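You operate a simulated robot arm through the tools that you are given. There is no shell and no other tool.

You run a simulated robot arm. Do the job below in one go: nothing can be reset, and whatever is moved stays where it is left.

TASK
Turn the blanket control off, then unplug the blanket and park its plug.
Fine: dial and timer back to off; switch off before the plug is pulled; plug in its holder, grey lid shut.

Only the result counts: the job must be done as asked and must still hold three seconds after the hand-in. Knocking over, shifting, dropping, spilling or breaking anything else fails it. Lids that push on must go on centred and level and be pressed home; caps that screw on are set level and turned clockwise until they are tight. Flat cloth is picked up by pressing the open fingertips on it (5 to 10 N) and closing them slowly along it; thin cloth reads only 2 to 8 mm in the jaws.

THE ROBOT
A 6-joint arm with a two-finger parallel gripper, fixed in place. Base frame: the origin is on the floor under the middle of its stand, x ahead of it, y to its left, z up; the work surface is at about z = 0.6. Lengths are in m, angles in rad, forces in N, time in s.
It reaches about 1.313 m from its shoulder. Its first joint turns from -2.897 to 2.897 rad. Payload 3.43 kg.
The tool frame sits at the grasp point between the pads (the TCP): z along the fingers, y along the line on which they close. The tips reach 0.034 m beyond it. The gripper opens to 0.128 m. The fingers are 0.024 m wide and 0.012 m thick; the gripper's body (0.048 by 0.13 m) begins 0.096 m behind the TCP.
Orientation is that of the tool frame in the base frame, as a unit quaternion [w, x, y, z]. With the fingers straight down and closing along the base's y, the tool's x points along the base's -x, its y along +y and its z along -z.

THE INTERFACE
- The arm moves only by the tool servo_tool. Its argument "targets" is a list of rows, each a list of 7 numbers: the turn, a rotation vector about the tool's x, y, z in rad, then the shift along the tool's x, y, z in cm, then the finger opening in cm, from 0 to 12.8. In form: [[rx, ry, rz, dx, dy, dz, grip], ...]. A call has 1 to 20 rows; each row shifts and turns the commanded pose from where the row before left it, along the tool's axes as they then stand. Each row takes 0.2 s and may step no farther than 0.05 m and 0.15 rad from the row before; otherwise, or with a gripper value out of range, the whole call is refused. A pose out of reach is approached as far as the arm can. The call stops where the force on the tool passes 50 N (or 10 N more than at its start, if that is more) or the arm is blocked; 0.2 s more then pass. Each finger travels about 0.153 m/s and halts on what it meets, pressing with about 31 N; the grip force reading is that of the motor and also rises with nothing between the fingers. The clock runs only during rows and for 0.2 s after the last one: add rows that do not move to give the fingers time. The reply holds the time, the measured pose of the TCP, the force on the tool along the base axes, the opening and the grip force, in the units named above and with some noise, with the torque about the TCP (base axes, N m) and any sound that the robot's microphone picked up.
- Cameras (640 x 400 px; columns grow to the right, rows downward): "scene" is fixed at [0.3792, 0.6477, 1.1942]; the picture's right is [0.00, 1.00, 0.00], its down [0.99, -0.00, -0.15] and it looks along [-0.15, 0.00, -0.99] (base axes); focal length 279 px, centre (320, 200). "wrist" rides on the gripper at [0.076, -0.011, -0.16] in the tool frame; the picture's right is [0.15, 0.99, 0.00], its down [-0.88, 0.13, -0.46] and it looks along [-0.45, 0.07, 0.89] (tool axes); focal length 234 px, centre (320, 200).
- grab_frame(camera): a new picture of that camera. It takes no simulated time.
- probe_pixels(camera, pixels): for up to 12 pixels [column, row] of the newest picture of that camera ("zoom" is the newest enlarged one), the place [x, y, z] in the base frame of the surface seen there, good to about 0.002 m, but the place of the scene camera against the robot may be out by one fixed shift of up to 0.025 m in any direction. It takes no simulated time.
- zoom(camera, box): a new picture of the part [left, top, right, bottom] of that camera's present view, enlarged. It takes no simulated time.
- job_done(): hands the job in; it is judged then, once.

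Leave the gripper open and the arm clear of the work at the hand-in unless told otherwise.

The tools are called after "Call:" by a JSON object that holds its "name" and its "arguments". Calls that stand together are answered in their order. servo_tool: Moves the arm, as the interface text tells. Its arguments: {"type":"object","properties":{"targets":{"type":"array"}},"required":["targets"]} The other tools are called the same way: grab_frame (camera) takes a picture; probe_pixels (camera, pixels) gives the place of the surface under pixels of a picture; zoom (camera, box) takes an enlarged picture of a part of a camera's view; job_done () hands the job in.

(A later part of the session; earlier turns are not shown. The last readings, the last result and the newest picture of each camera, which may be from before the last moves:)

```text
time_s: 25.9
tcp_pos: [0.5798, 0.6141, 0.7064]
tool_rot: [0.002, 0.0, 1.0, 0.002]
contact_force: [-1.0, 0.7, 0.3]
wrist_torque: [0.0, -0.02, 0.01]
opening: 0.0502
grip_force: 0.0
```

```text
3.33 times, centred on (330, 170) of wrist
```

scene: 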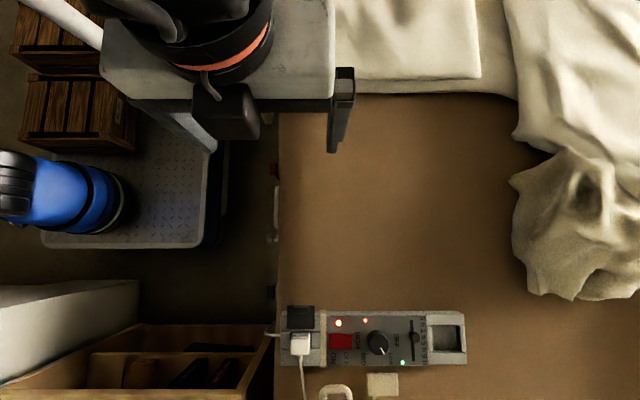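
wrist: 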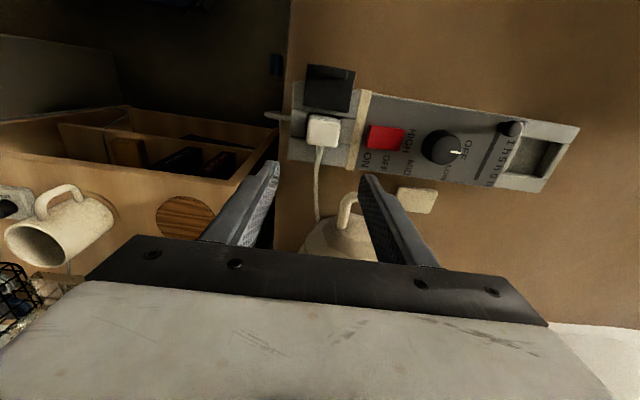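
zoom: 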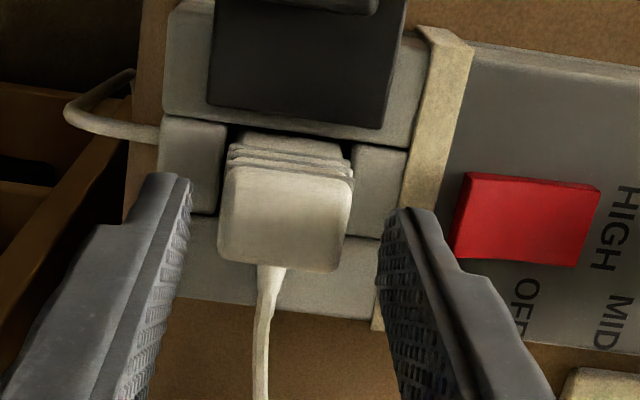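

Well centred. I'll lower 2.9 cm so the tips stand a little above the strip, then close on the plug.

Call:
{"name": "servo_tool", "arguments": {"targets": [[0, 0, 0, 0, 0, 1.5, 5], [0, 0, 0, 0, 0, 1.4, 5], [0, 0, 0, 0, 0, 0, 4], [0, 0, 0, 0, 0, 0, 3], [0, 0, 0, 0, 0, 0, 2.2], [0, 0, 0, 0, 0, 0, 2.2]]}}

Call:
{"name": "zoom", "arguments": {"camera": "wrist", "box": [250, 110, 410, 230]}}

```text
time_s: 27.3
tcp_pos: [0.5796, 0.616, 0.6782]
tool_rot: [0.002, 0.0, 1.0, 0.002]
contact_force: [0.3, -0.9, 1.2]
wrist_torque: [-0.05, -0.01, -0.02]
opening: 0.033
grip_force: 30.7
```

```text
3.33 times, centred on (330, 170) of wrist
```

zoom: 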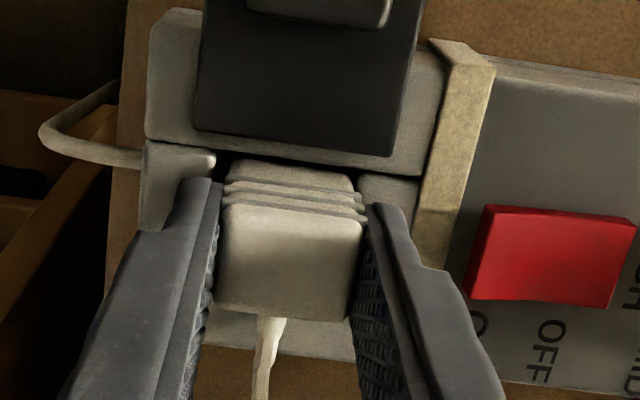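

Gripped at 3.3 cm with balanced forces. I'll pull straight up in small steps and watch the force.

Call:
{"name": "servo_tool", "arguments": {"targets": [[0, 0, 0, 0, 0, -0.3, 1.5], [0, 0, 0, 0, 0, -0.3, 1.5], [0, 0, 0, 0, 0, -0.3, 1.5]]}}

```text
time_s: 28.1
tcp_pos: [0.58, 0.6149, 0.6865]
tool_rot: [0.002, 0.0, 1.0, 0.002]
contact_force: [0.5, -0.4, -1.2]
wrist_torque: [0.0, 0.01, 0.02]
opening: 0.0331
grip_force: 30.5
```

It rose 8 mm with little force. I'll continue upward and check whether the plug comes along.

Call:
{"name": "servo_tool", "arguments": {"targets": [[0, 0, 0, 0, 0, -0.5, 1.5], [0, 0, 0, 0, 0, -0.5, 1.5], [0, 0, 0, 0, 0, -0.5, 1.5]]}}

Call:
{"name": "zoom", "arguments": {"camera": "wrist", "box": [250, 90, 430, 230]}}

```text
time_s: 28.9
tcp_pos: [0.5785, 0.6147, 0.702]
tool_rot: [0.002, 0.0, 1.0, 0.003]
contact_force: [0.3, -1.0, -1.4]
wrist_torque: [0.01, 0.02, 0.0]
opening: 0.033
grip_force: 31.0
```

```text
2.86 times, centred on (340, 160) of wrist
```

zoom: 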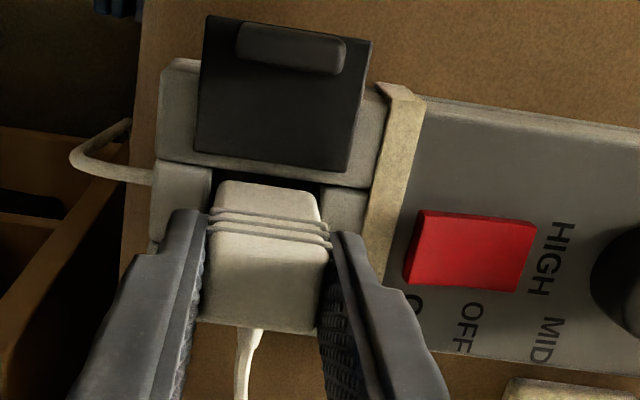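

The plug is coming up with the gripper. I'll lift 5 cm more and look at the plug and its cord.

Call:
{"name": "servo_tool", "arguments": {"targets": [[0, 0, 0, 0, 0, -1, 1.5], [0, 0, 0, 0, 0, -1.5, 1.5], [0, 0, 0, 0, 0, -1.5, 1.5], [0, 0, 0, 0, 0, -1.5, 1.5]]}}

Call:
{"name": "grab_frame", "arguments": {"camera": "wrist"}}

Call:
{"name": "zoom", "arguments": {"camera": "wrist", "box": [220, 70, 450, 240]}}

Call:
{"name": "zoom", "arguments": {"camera": "scene", "box": [245, 275, 475, 400]}}

```text
time_s: 29.9
tcp_pos: [0.5799, 0.6144, 0.7576]
tool_rot: [0.001, 0.0, 1.0, 0.002]
contact_force: [-0.2, -0.4, -0.7]
wrist_torque: [0.02, 0.0, -0.02]
opening: 0.033
grip_force: 31.0
```

```text
taken
```

wrist: 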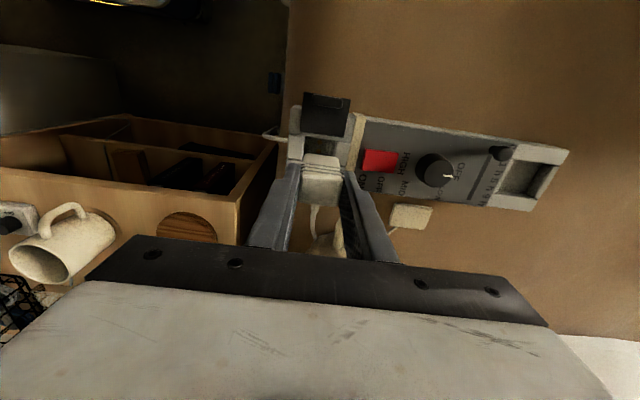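

```text
2.35 times, centred on (335, 155) of wrist
```

zoom: 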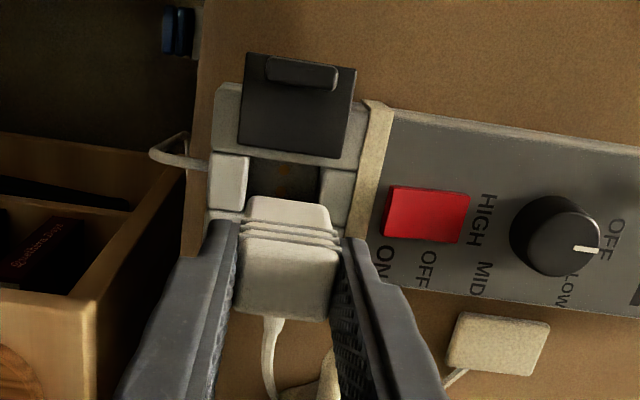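

```text
2.78 times, centred on (360, 338) of scene
```

zoom: 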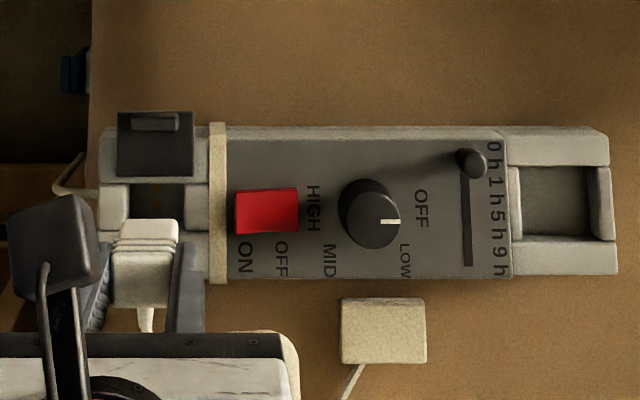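

The plug is out and hangs straight. I'll raise it 2 cm more and carry it left along the panel in small steps, watching the cord.

Call:
{"name": "servo_tool", "arguments": {"targets": [[0, 0, 0, 0, 0, -2, 1.5], [0, 0, 0, 0, 2, 0, 1.5], [0, 0, 0, 0, 2, 0, 1.5], [0, 0, 0, 0, 2, 0, 1.5], [0, 0, 0, 0, 2, 0, 1.5]]}}

Call:
{"name": "grab_frame", "arguments": {"camera": "wrist"}}

Call:
{"name": "zoom", "arguments": {"camera": "wrist", "box": [200, 90, 430, 260]}}

```text
time_s: 31.1
tcp_pos: [0.5787, 0.6938, 0.7776]
tool_rot: [0.002, -0.001, 1.0, 0.003]
contact_force: [-0.6, -0.5, -0.2]
wrist_torque: [-0.06, -0.04, -0.01]
opening: 0.033
grip_force: 30.6
```

```text
taken
```

wrist: 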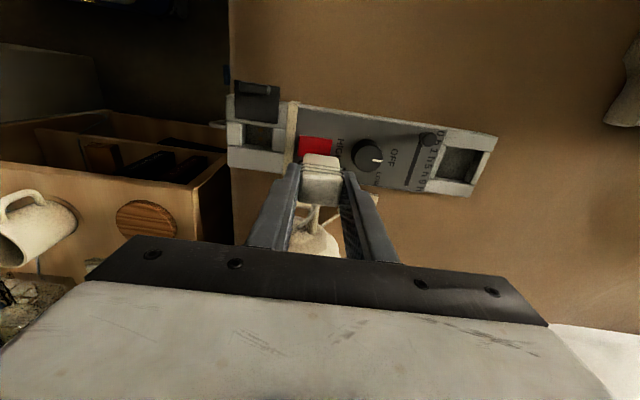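

```text
2.35 times, centred on (315, 175) of wrist
```

zoom: 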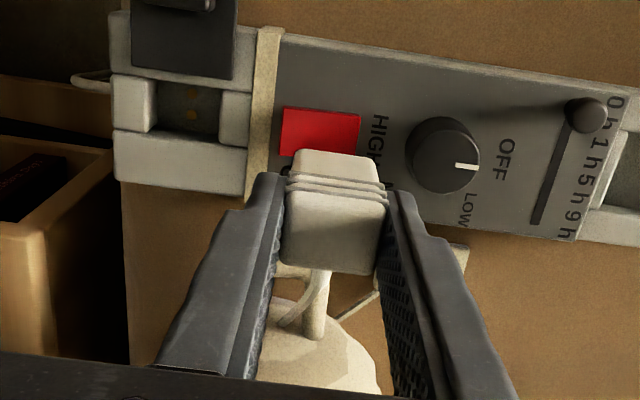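

No force on the tool and the ribbed thing hasn't moved. I'll carry on left another 9 cm.

Call:
{"name": "servo_tool", "arguments": {"targets": [[0, 0, 0, 0, 2, 0, 1.5], [0, 0, 0, 0, 2, 0, 1.5], [0, 0, 0, 0, 2, 0, 1.5], [0, 0, 0, 0, 2, 0, 1.5], [0, 0, 0, -1, 2, 0, 1.5]]}}

Call:
{"name": "grab_frame", "arguments": {"camera": "wrist"}}

Call:
{"name": "zoom", "arguments": {"camera": "wrist", "box": [240, 80, 440, 240]}}

Call:
{"name": "probe_pixels", "arguments": {"camera": "wrist", "pixels": [[185, 145], [188, 130], [300, 230], [285, 225], [310, 248]]}}

```text
time_s: 32.3
tcp_pos: [0.5885, 0.7936, 0.7795]
tool_rot: [0.001, -0.001, 1.0, 0.004]
contact_force: [-0.8, -0.4, 0.2]
wrist_torque: [0.02, -0.05, 0.01]
opening: 0.0331
grip_force: 30.9
```

```text
taken
```

wrist: 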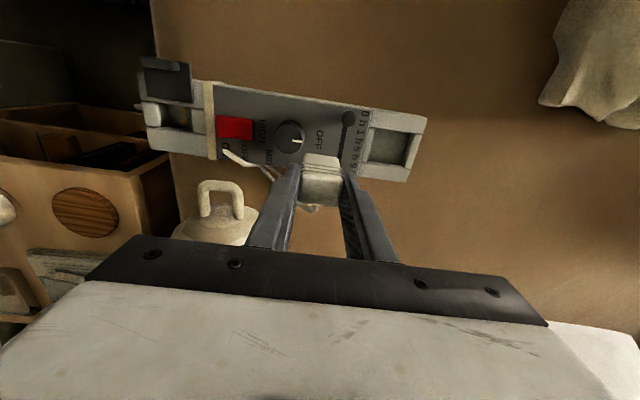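

```text
2.50 times, centred on (340, 160) of wrist
```

zoom: 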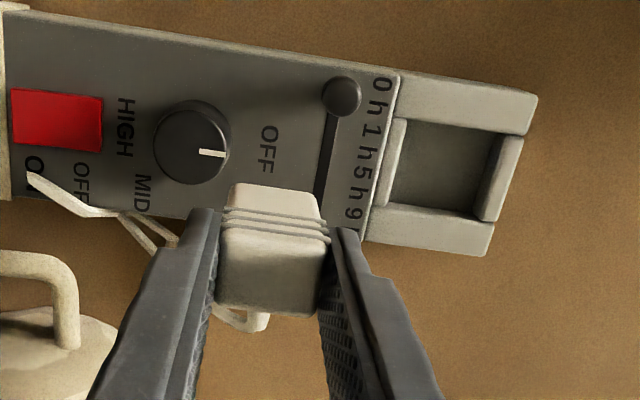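

```text
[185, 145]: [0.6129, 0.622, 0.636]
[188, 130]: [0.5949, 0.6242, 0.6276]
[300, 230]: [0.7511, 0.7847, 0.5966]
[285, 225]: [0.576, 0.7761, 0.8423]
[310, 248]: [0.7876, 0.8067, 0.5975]
```

The cord now shows as a loop near the rocker at (225,152)–(275,175) in the picture. I'll enlarge and probe it.

Call:
{"name": "zoom", "arguments": {"camera": "wrist", "box": [190, 130, 350, 250]}}

Call:
{"name": "probe_pixels", "arguments": {"camera": "zoom", "pixels": [[140, 88], [190, 120], [250, 140], [300, 160], [320, 180], [290, 155], [345, 165], [450, 300], [490, 315], [80, 200], [120, 370], [230, 240]]}}

Call:
{"name": "grab_frame", "arguments": {"camera": "scene"}}

```text
3.33 times, centred on (270, 190) of wrist
```

zoom: 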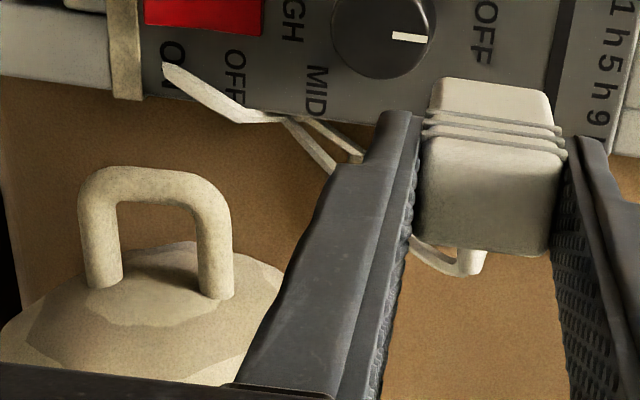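

```text
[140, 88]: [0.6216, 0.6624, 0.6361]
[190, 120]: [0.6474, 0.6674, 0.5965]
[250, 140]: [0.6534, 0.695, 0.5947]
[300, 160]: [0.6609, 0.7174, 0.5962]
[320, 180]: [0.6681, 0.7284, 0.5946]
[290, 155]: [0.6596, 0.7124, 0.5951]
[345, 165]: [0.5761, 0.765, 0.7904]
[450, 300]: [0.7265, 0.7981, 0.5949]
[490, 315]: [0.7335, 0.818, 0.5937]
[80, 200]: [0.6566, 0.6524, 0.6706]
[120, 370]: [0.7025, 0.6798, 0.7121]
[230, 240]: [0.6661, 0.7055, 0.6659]
```

```text
taken
```

scene: 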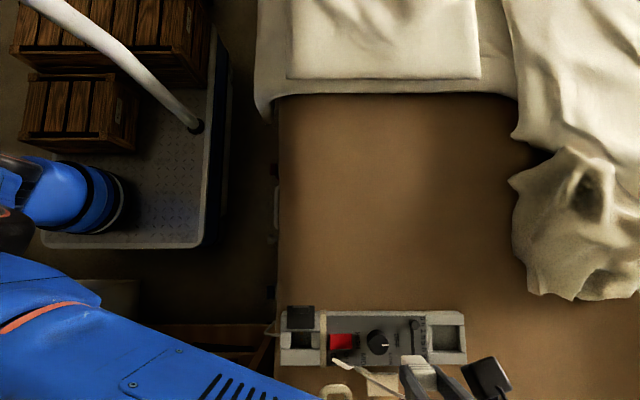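

I'll probe points exactly on the light strand.

Call:
{"name": "zoom", "arguments": {"camera": "wrist", "box": [220, 135, 300, 195]}}

Call:
{"name": "probe_pixels", "arguments": {"camera": "zoom", "pixels": [[55, 110], [100, 140], [150, 180], [210, 212], [260, 215], [300, 215], [340, 240], [400, 290], [380, 225], [430, 250], [460, 280], [440, 350]]}}

Call:
{"name": "zoom", "arguments": {"camera": "scene", "box": [300, 320, 440, 400]}}

```text
6.67 times, centred on (260, 165) of wrist
```

zoom: 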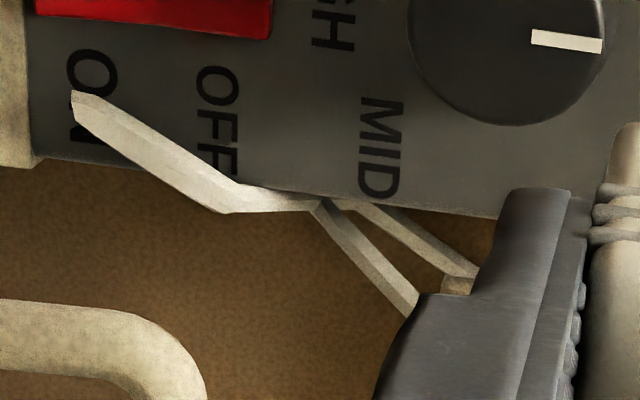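

```text
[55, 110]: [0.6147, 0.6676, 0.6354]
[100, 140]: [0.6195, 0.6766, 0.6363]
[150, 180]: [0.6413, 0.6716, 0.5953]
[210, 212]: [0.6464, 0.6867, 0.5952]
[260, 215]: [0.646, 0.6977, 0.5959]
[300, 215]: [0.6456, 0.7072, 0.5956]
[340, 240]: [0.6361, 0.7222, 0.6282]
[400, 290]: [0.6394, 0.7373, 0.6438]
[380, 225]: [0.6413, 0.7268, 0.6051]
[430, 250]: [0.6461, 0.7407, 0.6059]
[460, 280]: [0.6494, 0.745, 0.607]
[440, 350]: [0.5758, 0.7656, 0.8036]
```

```text
4.57 times, centred on (370, 360) of scene
```

zoom: 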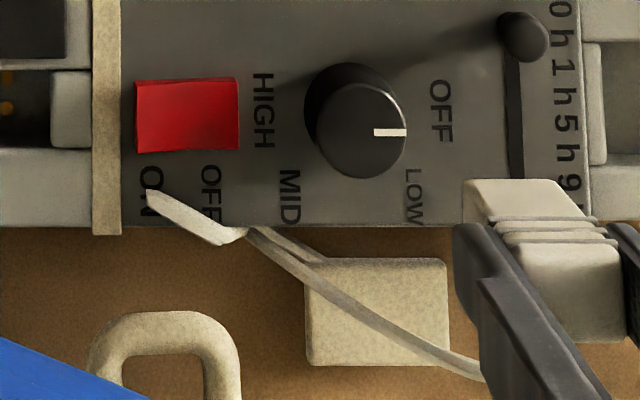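

The strand is only the slack cord folding back to its block; nothing is caught. Now I'll enlarge the holder pocket and probe its inner walls.

Call:
{"name": "zoom", "arguments": {"camera": "wrist", "box": [350, 110, 430, 190]}}

Call:
{"name": "probe_pixels", "arguments": {"camera": "zoom", "pixels": [[300, 140], [400, 160], [300, 190], [400, 210], [290, 235], [380, 255], [250, 180], [235, 230], [440, 190], [330, 110], [330, 285], [270, 160]]}}

```text
5.00 times, centred on (390, 150) of wrist
```

zoom: 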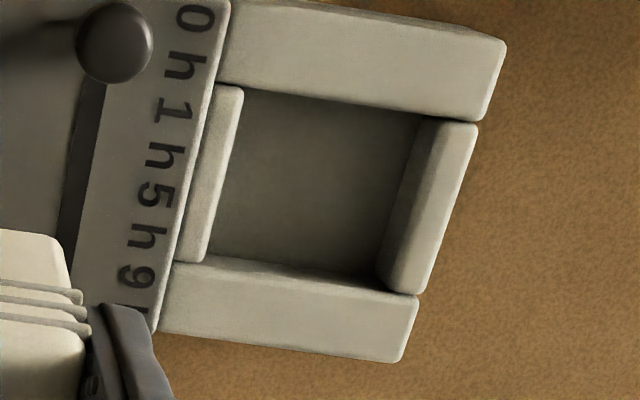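

```text
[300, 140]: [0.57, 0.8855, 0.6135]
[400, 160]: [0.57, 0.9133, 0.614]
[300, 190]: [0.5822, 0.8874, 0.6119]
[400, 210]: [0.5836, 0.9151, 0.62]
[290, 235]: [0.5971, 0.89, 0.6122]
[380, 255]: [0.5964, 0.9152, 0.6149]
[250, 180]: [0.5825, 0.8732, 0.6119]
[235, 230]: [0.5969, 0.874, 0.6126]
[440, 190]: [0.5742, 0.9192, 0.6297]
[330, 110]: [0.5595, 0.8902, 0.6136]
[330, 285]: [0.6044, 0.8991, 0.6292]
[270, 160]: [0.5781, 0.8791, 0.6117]
```

I'll probe the rim's inner edges to fix the pocket's centre.

Call:
{"name": "probe_pixels", "arguments": {"camera": "zoom", "pixels": [[228, 160], [236, 110], [205, 250], [215, 100], [195, 245], [320, 92], [400, 108], [300, 275], [370, 293], [420, 180], [430, 130], [400, 270]]}}

```text
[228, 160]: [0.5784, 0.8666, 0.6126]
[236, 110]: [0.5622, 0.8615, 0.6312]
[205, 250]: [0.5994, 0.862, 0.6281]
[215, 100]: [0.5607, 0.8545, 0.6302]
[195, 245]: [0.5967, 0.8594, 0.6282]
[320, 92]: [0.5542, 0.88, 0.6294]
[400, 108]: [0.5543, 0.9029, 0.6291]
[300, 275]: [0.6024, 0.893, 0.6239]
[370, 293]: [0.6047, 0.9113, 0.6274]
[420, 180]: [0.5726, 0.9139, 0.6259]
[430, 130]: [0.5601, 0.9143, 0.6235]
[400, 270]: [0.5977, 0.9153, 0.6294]
```

The pocket spans x 0.556–0.602 and y 0.8625–0.9145, centred at (0.579, 0.8885). I'll carry the plug over its centre.

Call:
{"name": "servo_tool", "arguments": {"targets": [[0, 0, 0, 0.9, 2.5, 0, 1.5], [0, 0, 0, 0, 2.5, 0, 1.5], [0, 0, 0, 0, 2.5, 0, 1.5], [0, 0, 0, 0, 2.0, 0, 1.5], [0, 0, 0, 0, 0, 0, 1.5]]}}

Call:
{"name": "grab_frame", "arguments": {"camera": "wrist"}}

Call:
{"name": "zoom", "arguments": {"camera": "wrist", "box": [250, 100, 410, 220]}}

```text
time_s: 33.5
tcp_pos: [0.5719, 0.861, 0.769]
tool_rot: [0.002, 0.001, 1.0, 0.003]
contact_force: [0.3, 0.1, -0.8]
wrist_torque: [0.01, -0.02, 0.02]
opening: 0.0329
grip_force: 30.9
out of reach, approached as far as the arm can: row 3, 4
```

```text
taken
```

wrist: 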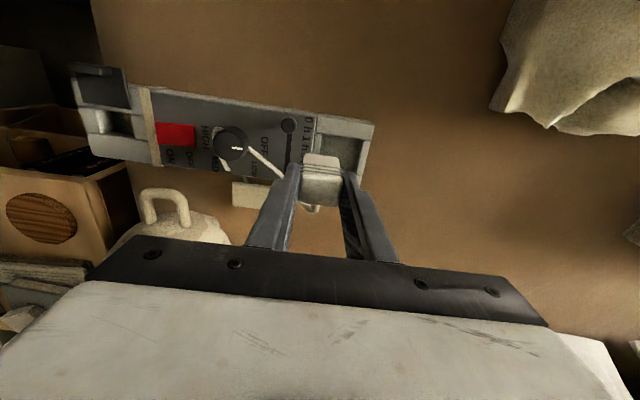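

```text
3.33 times, centred on (330, 160) of wrist
```

zoom: 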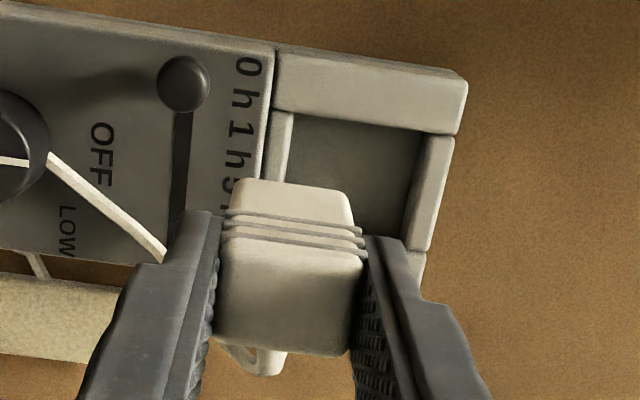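

The arm is at the edge of its reach with the fingers straight down (it stopped at y≈0.861). I'll tilt the tool about 8° outward so that the plug can get to the pocket.

Call:
{"name": "servo_tool", "arguments": {"targets": [[-0.0587, -0.0382, 0, 0, 0, 0, 1.5], [-0.0587, -0.0382, 0, 0, 0, 0, 1.5], [0, 0, 0, 0, 0, 0, 1.5]]}}

```text
time_s: 34.3
tcp_pos: [0.5727, 0.8603, 0.769]
tool_rot: [0.04, 0.0, 0.997, 0.062]
contact_force: [0.5, 0.0, -0.7]
wrist_torque: [-0.01, 0.0, 0.02]
opening: 0.033
grip_force: 31.0
```

Now the tool is tilted about 8°. The plug's foot is about 6.5 cm along the tilted tool, so I'll aim the TCP at about (0.574, 0.8805).

Call:
{"name": "servo_tool", "arguments": {"targets": [[0, 0, 0, -0.06, 1.0, 0.12, 1.5], [0, 0, 0, -0.06, 1.0, 0.12, 1.5], [0, 0, 0, 0, 0, 0, 1.5]]}}

Call:
{"name": "grab_frame", "arguments": {"camera": "wrist"}}

Call:
{"name": "zoom", "arguments": {"camera": "wrist", "box": [250, 100, 410, 220]}}

```text
time_s: 35.1
tcp_pos: [0.5747, 0.8795, 0.7694]
tool_rot: [0.039, 0.001, 0.997, 0.061]
contact_force: [0.3, 0.1, -0.5]
wrist_torque: [-0.01, 0.01, 0.03]
opening: 0.0329
grip_force: 31.5
```

```text
taken
```

wrist: 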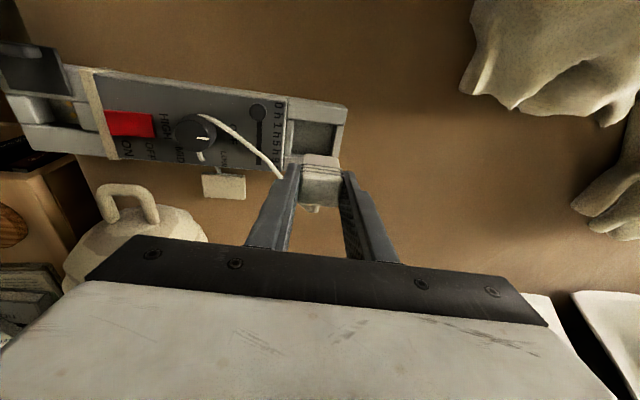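

```text
3.33 times, centred on (330, 160) of wrist
```

zoom: 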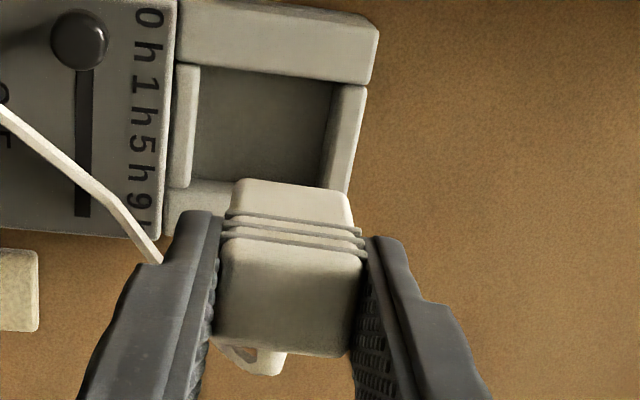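

Reached. I'll lower straight down 5 cm in base terms and check the alignment with the pocket.

Call:
{"name": "servo_tool", "arguments": {"targets": [[0, 0, 0, 0.16, -0.245, 1.98, 1.5], [0, 0, 0, 0.16, -0.245, 1.98, 1.5], [0, 0, 0, 0.08, -0.12, 0.99, 1.5]]}}

Call:
{"name": "grab_frame", "arguments": {"camera": "wrist"}}

Call:
{"name": "zoom", "arguments": {"camera": "wrist", "box": [250, 100, 410, 220]}}

```text
time_s: 35.9
tcp_pos: [0.574, 0.8801, 0.7195]
tool_rot: [0.04, 0.0, 0.997, 0.061]
contact_force: [0.2, 0.3, -0.2]
wrist_torque: [0.0, 0.0, -0.03]
opening: 0.033
grip_force: 31.0
```

```text
taken
```

wrist: 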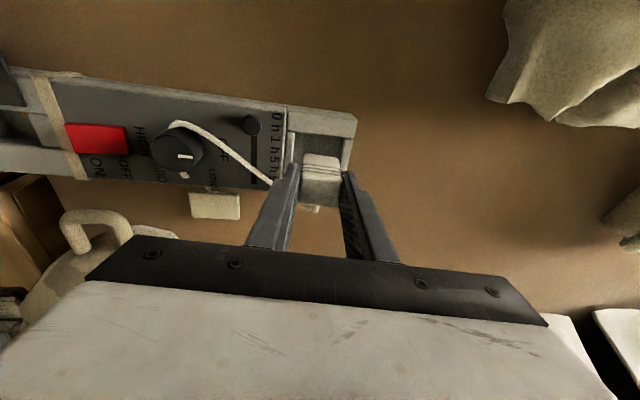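

```text
3.33 times, centred on (330, 160) of wrist
```

zoom: 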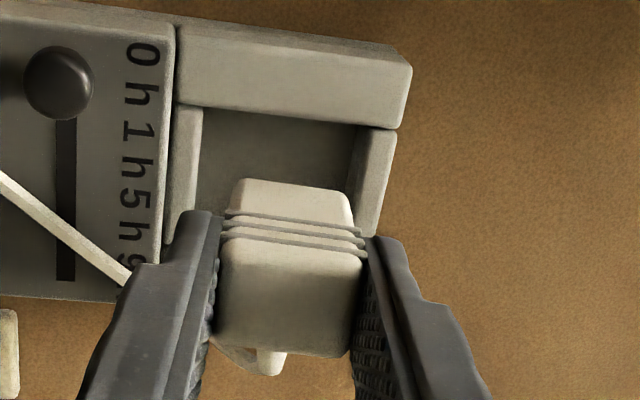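

The plug hangs just above the pocket. I'll check the scene camera's view too.

Call:
{"name": "zoom", "arguments": {"camera": "scene", "box": [370, 290, 510, 400]}}

```text
3.64 times, centred on (440, 345) of scene
```

zoom: 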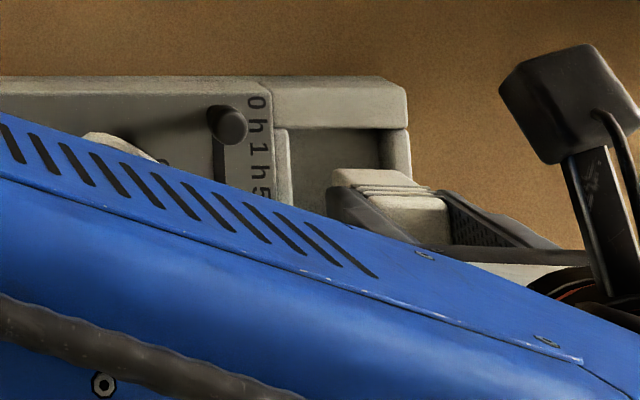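

The geometry puts the plug's foot at about (0.579, 0.887), inside the pocket walls. I'll lower further, finer near the floor.

Call:
{"name": "servo_tool", "arguments": {"targets": [[0, 0, 0, 0.08, -0.12, 0.99, 1.5], [0, 0, 0, 0.08, -0.12, 0.99, 1.5], [0, 0, 0, 0.04, -0.06, 0.5, 1.5], [0, 0, 0, 0.024, -0.037, 0.3, 1.5]]}}

Call:
{"name": "zoom", "arguments": {"camera": "wrist", "box": [250, 100, 410, 220]}}

```text
time_s: 36.9
tcp_pos: [0.5743, 0.88, 0.6913]
tool_rot: [0.039, 0.001, 0.997, 0.061]
contact_force: [-0.4, -0.6, -1.1]
wrist_torque: [0.0, 0.01, -0.02]
opening: 0.0332
grip_force: 30.9
```

```text
3.33 times, centred on (330, 160) of wrist
```

zoom: 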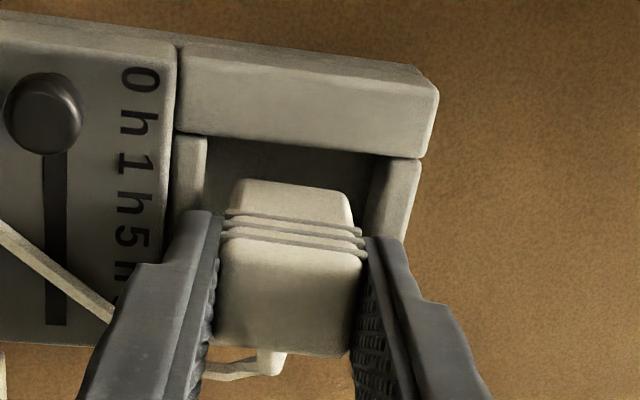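

It is going in between the walls. I'll lower in 2–3 mm steps until contact.

Call:
{"name": "servo_tool", "arguments": {"targets": [[0, 0, 0, 0.024, -0.037, 0.3, 1.5], [0, 0, 0, 0.024, -0.037, 0.3, 1.5]]}}

```text
time_s: 37.5
tcp_pos: [0.5746, 0.8805, 0.6864]
tool_rot: [0.04, 0.0, 0.997, 0.061]
contact_force: [0.2, -0.4, -0.6]
wrist_torque: [0.02, -0.03, -0.01]
opening: 0.0332
grip_force: 31.2
```

Call:
{"name": "servo_tool", "arguments": {"targets": [[0, 0, 0, 0.016, -0.024, 0.2, 1.5], [0, 0, 0, 0.016, -0.024, 0.2, 1.5], [0, 0, 0, 0.016, -0.024, 0.2, 1.5]]}}

Call:
{"name": "zoom", "arguments": {"camera": "wrist", "box": [250, 100, 410, 220]}}

```text
time_s: 38.3
tcp_pos: [0.5745, 0.8815, 0.6809]
tool_rot: [0.039, 0.0, 0.997, 0.062]
contact_force: [-0.5, -0.2, 1.4]
wrist_torque: [0.0, -0.03, 0.03]
opening: 0.0329
grip_force: 31.1
```

```text
3.33 times, centred on (330, 160) of wrist
```

zoom: 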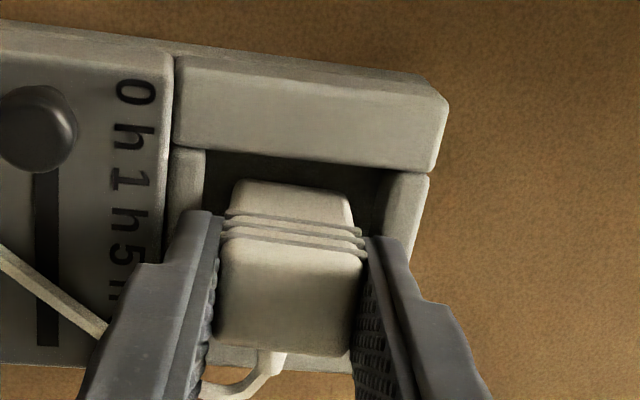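

Still almost no contact (1.4 N). I'll continue by 2 mm steps.

Call:
{"name": "servo_tool", "arguments": {"targets": [[0, 0, 0, 0.016, -0.024, 0.2, 1.5], [0, 0, 0, 0.016, -0.024, 0.2, 1.5]]}}

```text
time_s: 38.9
tcp_pos: [0.5739, 0.8801, 0.6804]
tool_rot: [0.04, -0.001, 0.997, 0.064]
contact_force: [1.4, 0.4, 28.7]
wrist_torque: [-0.23, 0.17, 0.0]
opening: 0.0332
grip_force: 31.2
```

28.7 N up: the plug's foot is on the pocket floor at TCP z≈0.680. I'll ease up 1.5 mm, then open the fingers only slightly and see how it settles.

Call:
{"name": "servo_tool", "arguments": {"targets": [[0, 0, 0, -0.012, 0.018, -0.15, 1.5], [0, 0, 0, 0, 0, 0, 1.5], [0, 0, 0, 0, 0, 0, 3.5], [0, 0, 0, 0, 0, 0, 3.7], [0, 0, 0, 0, 0, 0, 4.0], [0, 0, 0, 0, 0, 0, 4.0]]}}

Call:
{"name": "zoom", "arguments": {"camera": "wrist", "box": [250, 100, 410, 220]}}

```text
time_s: 40.3
tcp_pos: [0.5742, 0.8804, 0.6765]
tool_rot: [0.039, 0.0, 0.997, 0.06]
contact_force: [0.6, -0.2, 0.2]
wrist_torque: [-0.02, -0.01, -0.02]
opening: 0.0399
grip_force: 0.1
```

```text
3.33 times, centred on (330, 160) of wrist
```

zoom: 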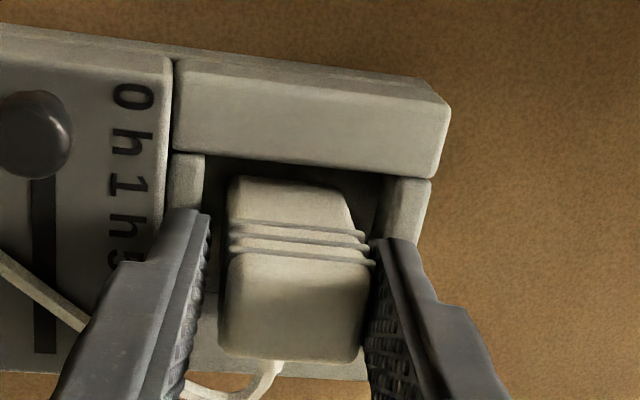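

The plug stands in the pocket. I'll open to 5 cm while rising slightly, then check it stays upright.

Call:
{"name": "servo_tool", "arguments": {"targets": [[0, 0, 0, -0.024, 0.037, -0.3, 4.5], [0, 0, 0, 0, 0, 0, 5.0], [0, 0, 0, 0, 0, 0, 5.0]]}}

Call:
{"name": "zoom", "arguments": {"camera": "wrist", "box": [250, 100, 410, 220]}}

Call:
{"name": "probe_pixels", "arguments": {"camera": "zoom", "pixels": [[260, 200], [330, 210], [245, 290], [345, 300], [290, 340], [295, 270], [245, 340], [350, 345], [235, 265], [365, 280]]}}

```text
time_s: 41.1
tcp_pos: [0.5738, 0.8807, 0.6802]
tool_rot: [0.04, 0.0, 0.997, 0.061]
contact_force: [0.7, 0.6, -0.9]
wrist_torque: [0.02, 0.0, -0.04]
opening: 0.0499
grip_force: 0.0
```

```text
3.33 times, centred on (330, 160) of wrist
```

zoom: 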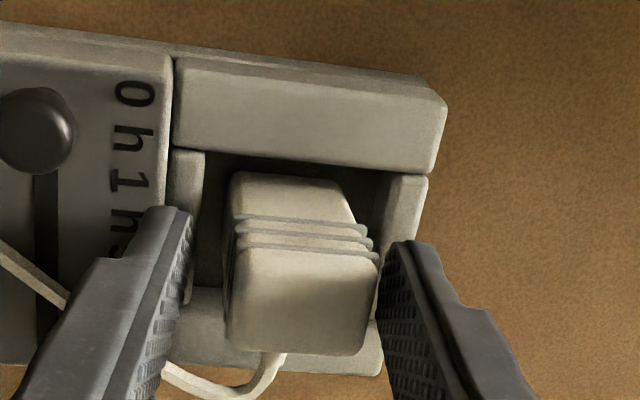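

```text
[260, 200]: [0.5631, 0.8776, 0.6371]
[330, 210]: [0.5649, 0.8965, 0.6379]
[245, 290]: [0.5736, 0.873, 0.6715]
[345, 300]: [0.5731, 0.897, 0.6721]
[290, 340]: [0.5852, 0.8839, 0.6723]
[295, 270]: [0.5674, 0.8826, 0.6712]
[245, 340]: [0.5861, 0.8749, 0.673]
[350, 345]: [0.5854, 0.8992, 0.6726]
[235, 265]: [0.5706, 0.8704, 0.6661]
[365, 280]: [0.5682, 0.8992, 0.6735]
```

The plug's top is level at z≈0.672, centred near (0.577, 0.886), the same height as it had in the socket. I'll open to 6 cm and back straight up off it.

Call:
{"name": "servo_tool", "arguments": {"targets": [[0, 0, 0, -0.02, 0.1, -0.25, 6.0], [0, 0, 0, 0, 0, 0, 6.0], [0, 0, 0, -0.08, 0.12, -0.99, 6.0], [0, 0, 0, -0.16, 0.245, -1.98, 6.0], [0, 0, 0, -0.24, 0.367, -2.97, 6.0], [0, 0, 0, -0.24, 0.367, -2.97, 6.0]]}}

Call:
{"name": "grab_frame", "arguments": {"camera": "wrist"}}

Call:
{"name": "zoom", "arguments": {"camera": "wrist", "box": [200, 80, 400, 220]}}

```text
time_s: 42.5
tcp_pos: [0.5749, 0.8818, 0.7721]
tool_rot: [0.039, -0.001, 0.997, 0.061]
contact_force: [0.1, 0.2, -0.7]
wrist_torque: [-0.03, 0.0, 0.01]
opening: 0.06
grip_force: 0.2
```

```text
taken
```

wrist: 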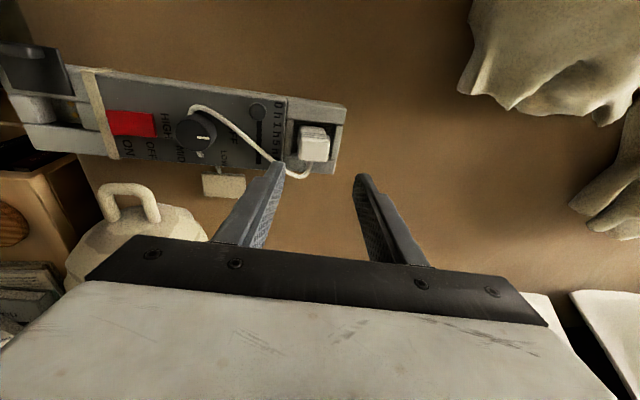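

```text
2.86 times, centred on (300, 150) of wrist
```

zoom: 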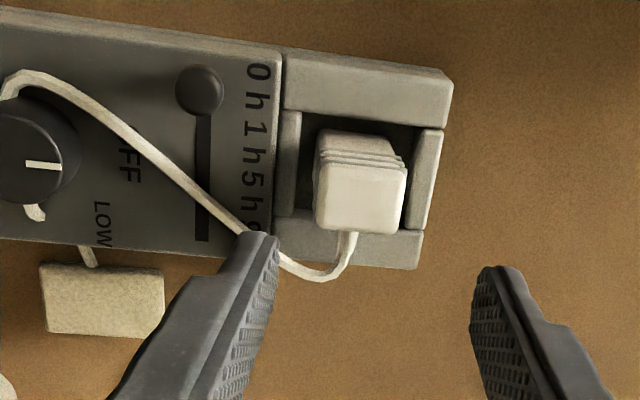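

The plug stays upright in its holder and the dial still reads OFF. Next I'll return to the other end, straighten the tool on the way, and look at the lid and the empty socket.

Call:
{"name": "servo_tool", "arguments": {"targets": [[0, 0, 0, -0.02, -3.97, -0.49, 4], [0, 0, 0, -0.02, -3.97, -0.49, 4], [0.0587, 0.0382, 0, 0, -3.9, 0, 2], [0.0587, 0.0382, 0, 0, -3.9, 0, 0], [0, 0, 0, 0, -4, 0, 0], [0, 0, 0, 0, -4, 0, 0], [0, 0, 0, 0, -3, 0, 0]]}}

Call:
{"name": "grab_frame", "arguments": {"camera": "wrist"}}

Call:
{"name": "zoom", "arguments": {"camera": "wrist", "box": [250, 70, 410, 190]}}

```text
time_s: 44.1
tcp_pos: [0.5754, 0.6132, 0.7659]
tool_rot: [0.001, 0.0, 1.0, 0.003]
contact_force: [-0.5, 0.3, -0.4]
wrist_torque: [-0.02, 0.08, -0.01]
opening: 0.0
grip_force: 31.1
```

```text
taken
```

wrist: 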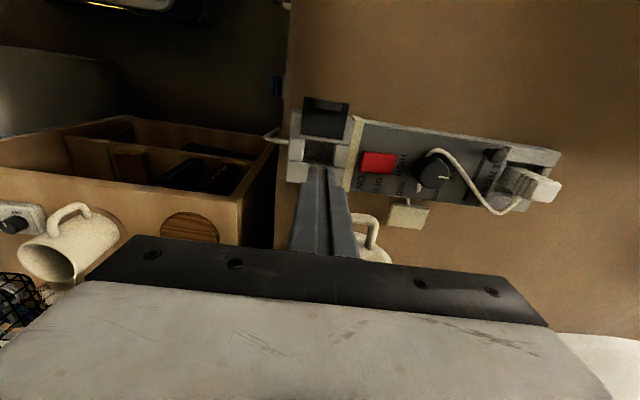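

```text
3.33 times, centred on (330, 130) of wrist
```

zoom: 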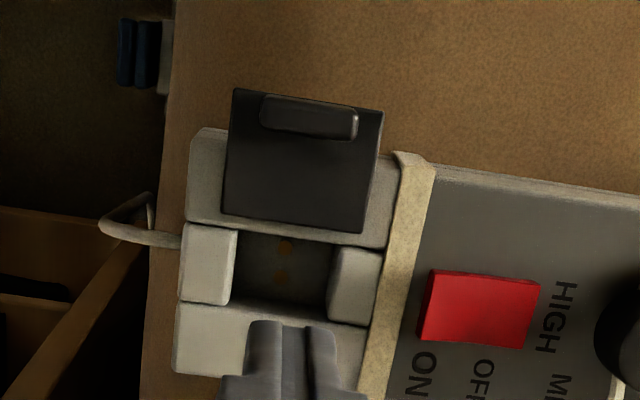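

The empty socket well shows at about (285,270), with the lid plate just behind it. I'll probe the lid, bar and well.

Call:
{"name": "probe_pixels", "arguments": {"camera": "zoom", "pixels": [[285, 245], [283, 280], [255, 265], [320, 270], [280, 300], [225, 205], [360, 228], [310, 115], [310, 135], [265, 108], [355, 125], [290, 325]]}}

Call:
{"name": "probe_pixels", "arguments": {"camera": "zoom", "pixels": [[238, 92], [380, 115], [310, 98], [240, 160], [210, 140], [390, 165], [300, 235], [210, 320], [210, 260], [355, 290], [410, 250], [300, 180]]}}

```text
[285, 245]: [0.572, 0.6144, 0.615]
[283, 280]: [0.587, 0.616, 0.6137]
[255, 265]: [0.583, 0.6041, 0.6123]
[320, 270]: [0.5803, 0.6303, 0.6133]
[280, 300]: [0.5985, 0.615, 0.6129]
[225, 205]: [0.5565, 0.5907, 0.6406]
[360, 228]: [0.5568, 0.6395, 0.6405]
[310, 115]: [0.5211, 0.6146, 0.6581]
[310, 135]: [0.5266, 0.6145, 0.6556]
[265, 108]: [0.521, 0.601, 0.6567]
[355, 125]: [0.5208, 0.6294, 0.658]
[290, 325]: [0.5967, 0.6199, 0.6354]
```

```text
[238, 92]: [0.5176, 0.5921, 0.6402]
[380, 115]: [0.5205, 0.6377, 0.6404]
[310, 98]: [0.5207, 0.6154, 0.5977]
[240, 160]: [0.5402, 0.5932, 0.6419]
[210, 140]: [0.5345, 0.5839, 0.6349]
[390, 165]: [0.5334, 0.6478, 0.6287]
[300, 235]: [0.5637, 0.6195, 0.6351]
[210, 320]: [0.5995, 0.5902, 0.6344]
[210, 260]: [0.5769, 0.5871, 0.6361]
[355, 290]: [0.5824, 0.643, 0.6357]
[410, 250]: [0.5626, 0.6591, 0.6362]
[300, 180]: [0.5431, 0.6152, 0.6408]
```

The lid plate covers x 0.518–0.558, the well is centred at x≈0.579, so it has to slide about 4 cm toward +x. I'll put the closed fingertips behind the bar's robot-side face.

Call:
{"name": "servo_tool", "arguments": {"targets": [[0, 0, 0, 4.1, 0.1, 0, 0], [0, 0, 0, 4.1, 0.05, 0, 0], [0, 0, 0, 0, 0, 4, 0], [0, 0, 0, 0, 0, 3, 0]]}}

Call:
{"name": "grab_frame", "arguments": {"camera": "wrist"}}

Call:
{"name": "zoom", "arguments": {"camera": "scene", "box": [250, 280, 370, 390]}}

```text
time_s: 45.1
tcp_pos: [0.4933, 0.6153, 0.6969]
tool_rot: [0.002, 0.0, 1.0, 0.003]
contact_force: [0.4, 0.2, 0.3]
wrist_torque: [0.0, 0.01, 0.03]
opening: 0.0
grip_force: 30.7
```

```text
taken
```

wrist: 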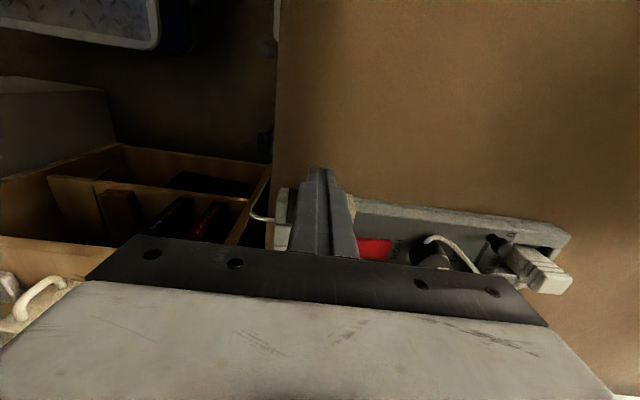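

```text
3.64 times, centred on (310, 335) of scene
```

zoom: 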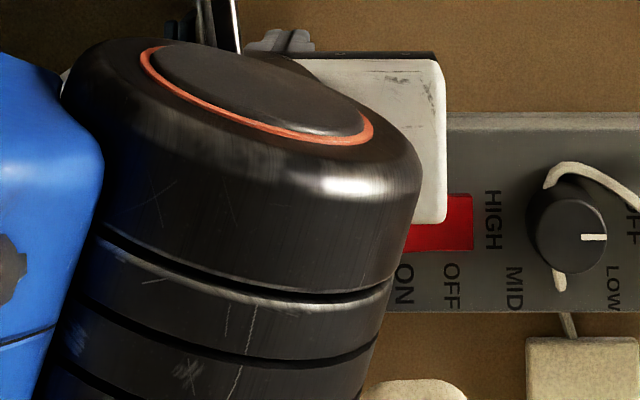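

The tips are behind and above the bar (no force). I'll lower 1.6 cm so they sit at bar height, then push ahead gently in small steps.

Call:
{"name": "servo_tool", "arguments": {"targets": [[0, 0, 0, 0, 0, 1.6, 0], [0, 0, 0, -0.8, 0, 0, 0], [0, 0, 0, -0.3, 0, 0, 0], [0, 0, 0, -0.3, 0, 0, 0]]}}

```text
time_s: 46.1
tcp_pos: [0.5061, 0.6153, 0.6786]
tool_rot: [0.001, 0.0, 1.0, 0.003]
contact_force: [-1.7, 0.9, -0.3]
wrist_torque: [0.04, 0.08, 0.0]
opening: 0.0
grip_force: 30.7
```

A first light touch (-1.7 N) at the bar. I'll keep pushing in 3–4 mm steps.

Call:
{"name": "servo_tool", "arguments": {"targets": [[0, 0, 0, -0.3, 0, 0, 0], [0, 0, 0, -0.3, 0, 0, 0], [0, 0, 0, -0.3, 0, 0, 0]]}}

Call:
{"name": "grab_frame", "arguments": {"camera": "wrist"}}

```text
time_s: 46.9
tcp_pos: [0.5165, 0.6154, 0.6784]
tool_rot: [0.001, 0.001, 1.0, 0.002]
contact_force: [0.4, 0.3, -0.9]
wrist_torque: [0.0, -0.02, 0.03]
opening: 0.0
grip_force: 31.1
```

```text
taken
```

wrist: 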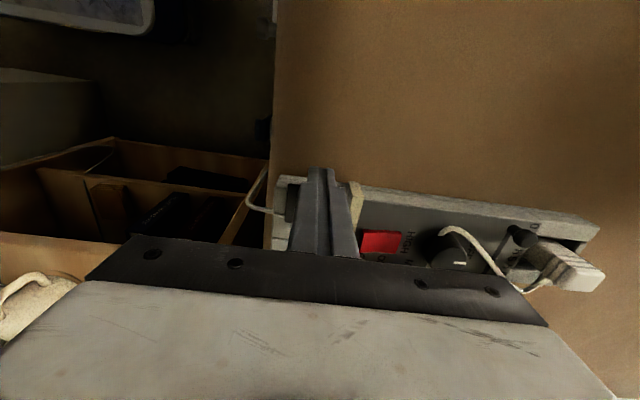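

The tips advanced 1 cm with hardly any force, so I'll enlarge to see whether the lid is sliding.

Call:
{"name": "zoom", "arguments": {"camera": "wrist", "box": [250, 150, 410, 260]}}

Call:
{"name": "probe_pixels", "arguments": {"camera": "zoom", "pixels": [[170, 160], [165, 200], [160, 240], [180, 140], [140, 120], [135, 180], [400, 200], [440, 260]]}}

```text
3.64 times, centred on (330, 205) of wrist
```

zoom: 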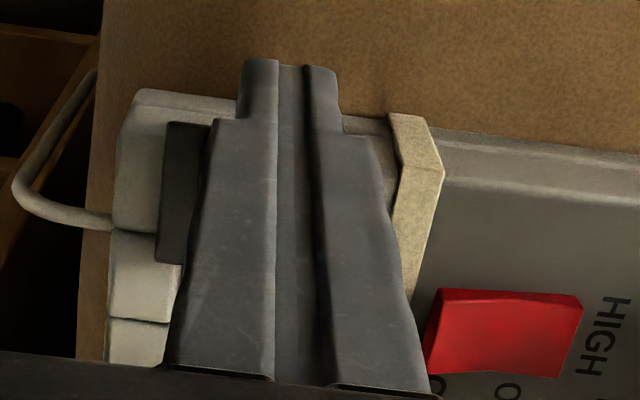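

```text
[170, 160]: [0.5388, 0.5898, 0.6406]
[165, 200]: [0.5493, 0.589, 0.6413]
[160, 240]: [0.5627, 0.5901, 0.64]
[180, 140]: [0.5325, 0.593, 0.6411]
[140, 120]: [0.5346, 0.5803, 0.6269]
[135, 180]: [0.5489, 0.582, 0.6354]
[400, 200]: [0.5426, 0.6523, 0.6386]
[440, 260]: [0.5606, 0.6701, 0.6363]
```

The lid slides flat along the strip (its edge is now at x≈0.530). I'll push on about 2.4 cm.

Call:
{"name": "servo_tool", "arguments": {"targets": [[0, 0, 0, -0.4, 0, 0, 0], [0, 0, 0, -0.4, 0, 0, 0], [0, 0, 0, -0.4, 0, 0, 0], [0, 0, 0, -0.4, 0, 0, 0], [0, 0, 0, -0.4, 0, 0, 0], [0, 0, 0, -0.4, 0, 0, 0]]}}

Call:
{"name": "zoom", "arguments": {"camera": "wrist", "box": [250, 150, 410, 260]}}

```text
time_s: 48.3
tcp_pos: [0.5408, 0.6165, 0.6788]
tool_rot: [0.001, 0.0, 1.0, 0.002]
contact_force: [-1.0, -0.3, -0.2]
wrist_torque: [-0.02, 0.0, -0.02]
opening: 0.0
grip_force: 31.1
```

```text
3.64 times, centred on (330, 205) of wrist
```

zoom: 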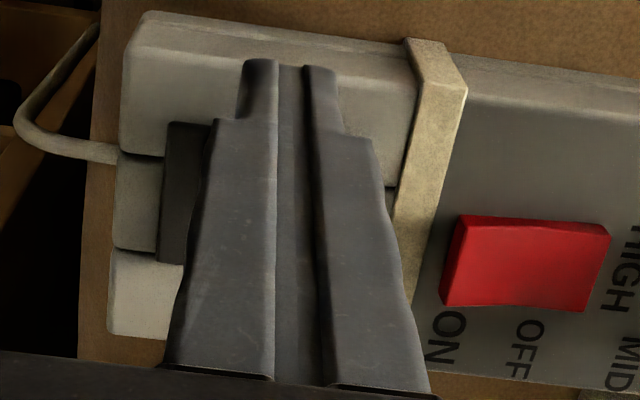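

The lid now reaches over the well. I'll push the last bit in 2 mm steps until a stop is felt.

Call:
{"name": "servo_tool", "arguments": {"targets": [[0, 0, 0, -0.2, 0, 0, 0], [0, 0, 0, -0.2, 0, 0, 0]]}}

```text
time_s: 48.9
tcp_pos: [0.5431, 0.616, 0.6783]
tool_rot: [0.002, 0.0, 1.0, 0.003]
contact_force: [-0.4, 0.2, -0.4]
wrist_torque: [0.01, 0.0, 0.0]
opening: 0.0001
grip_force: 31.3
```

Call:
{"name": "servo_tool", "arguments": {"targets": [[0, 0, 0, -0.2, 0, 0, 0], [0, 0, 0, -0.15, 0, 0, 0]]}}

Call:
{"name": "zoom", "arguments": {"camera": "wrist", "box": [250, 140, 410, 260]}}

```text
time_s: 49.5
tcp_pos: [0.5469, 0.6158, 0.6783]
tool_rot: [0.002, 0.0, 1.0, 0.003]
contact_force: [-2.7, -0.3, -0.4]
wrist_torque: [-0.02, 0.07, 0.01]
opening: 0.0001
grip_force: 30.5
```

```text
3.33 times, centred on (330, 200) of wrist
```

zoom: 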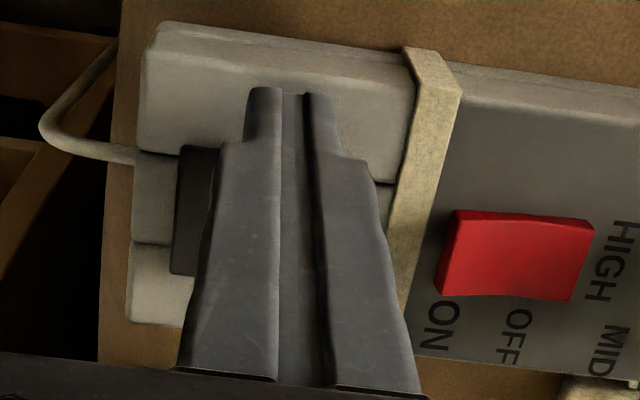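

2.7 N now, so the stop may be near. One more small push.

Call:
{"name": "servo_tool", "arguments": {"targets": [[0, 0, 0, -0.1, 0, 0, 0], [0, 0, 0, -0.1, 0, 0, 0]]}}

```text
time_s: 50.1
tcp_pos: [0.5481, 0.6151, 0.6795]
tool_rot: [0.001, 0.0, 1.0, 0.001]
contact_force: [-20.3, -6.9, 1.4]
wrist_torque: [-0.3, 0.55, -0.08]
opening: 0.0
grip_force: 30.9
```

20 N: the lid has hit its stop (TCP x≈0.548). I'll back off, rise and look.

Call:
{"name": "servo_tool", "arguments": {"targets": [[0, 0, 0, 1.0, 0, 0, 0], [0, 0, 0, 1.0, 0, -2, 0], [0, 0, 0, 0, 0, -4, 0], [0, 0, 0, -3, 0, -3, 0], [0, 0, 0, -4, 0, 0, 0]]}}

Call:
{"name": "grab_frame", "arguments": {"camera": "wrist"}}

Call:
{"name": "zoom", "arguments": {"camera": "wrist", "box": [250, 70, 410, 190]}}

Call:
{"name": "probe_pixels", "arguments": {"camera": "zoom", "pixels": [[232, 215], [375, 235], [225, 270], [300, 225], [300, 240], [290, 200], [290, 265], [210, 240], [280, 300], [310, 160]]}}

```text
time_s: 51.3
tcp_pos: [0.5991, 0.6152, 0.7706]
tool_rot: [0.001, -0.001, 1.0, 0.003]
contact_force: [-0.2, 1.0, 0.7]
wrist_torque: [-0.01, -0.02, 0.01]
opening: 0.0001
grip_force: 30.6
```

```text
taken
```

wrist: 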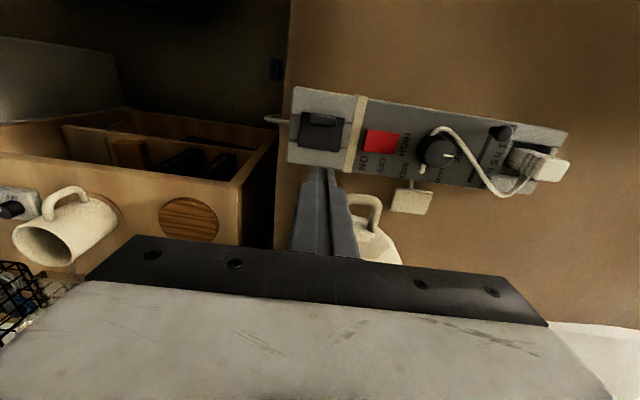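

```text
3.33 times, centred on (330, 130) of wrist
```

zoom: 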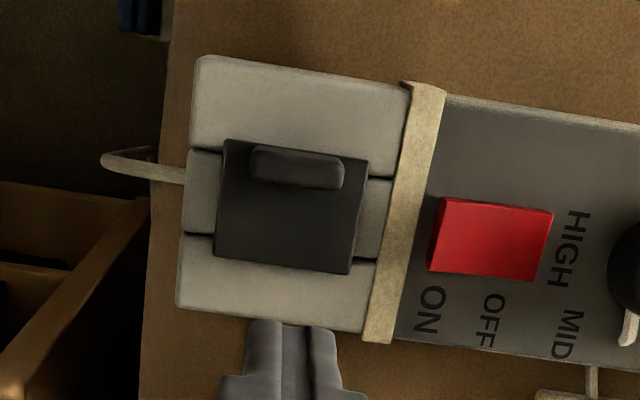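

```text
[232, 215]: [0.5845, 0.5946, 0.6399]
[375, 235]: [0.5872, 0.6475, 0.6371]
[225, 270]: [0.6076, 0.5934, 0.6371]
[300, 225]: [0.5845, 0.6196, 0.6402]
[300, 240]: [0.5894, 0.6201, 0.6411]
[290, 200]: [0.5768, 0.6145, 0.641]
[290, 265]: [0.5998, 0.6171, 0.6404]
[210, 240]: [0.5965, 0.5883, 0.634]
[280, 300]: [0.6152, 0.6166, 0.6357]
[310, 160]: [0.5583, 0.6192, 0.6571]
```

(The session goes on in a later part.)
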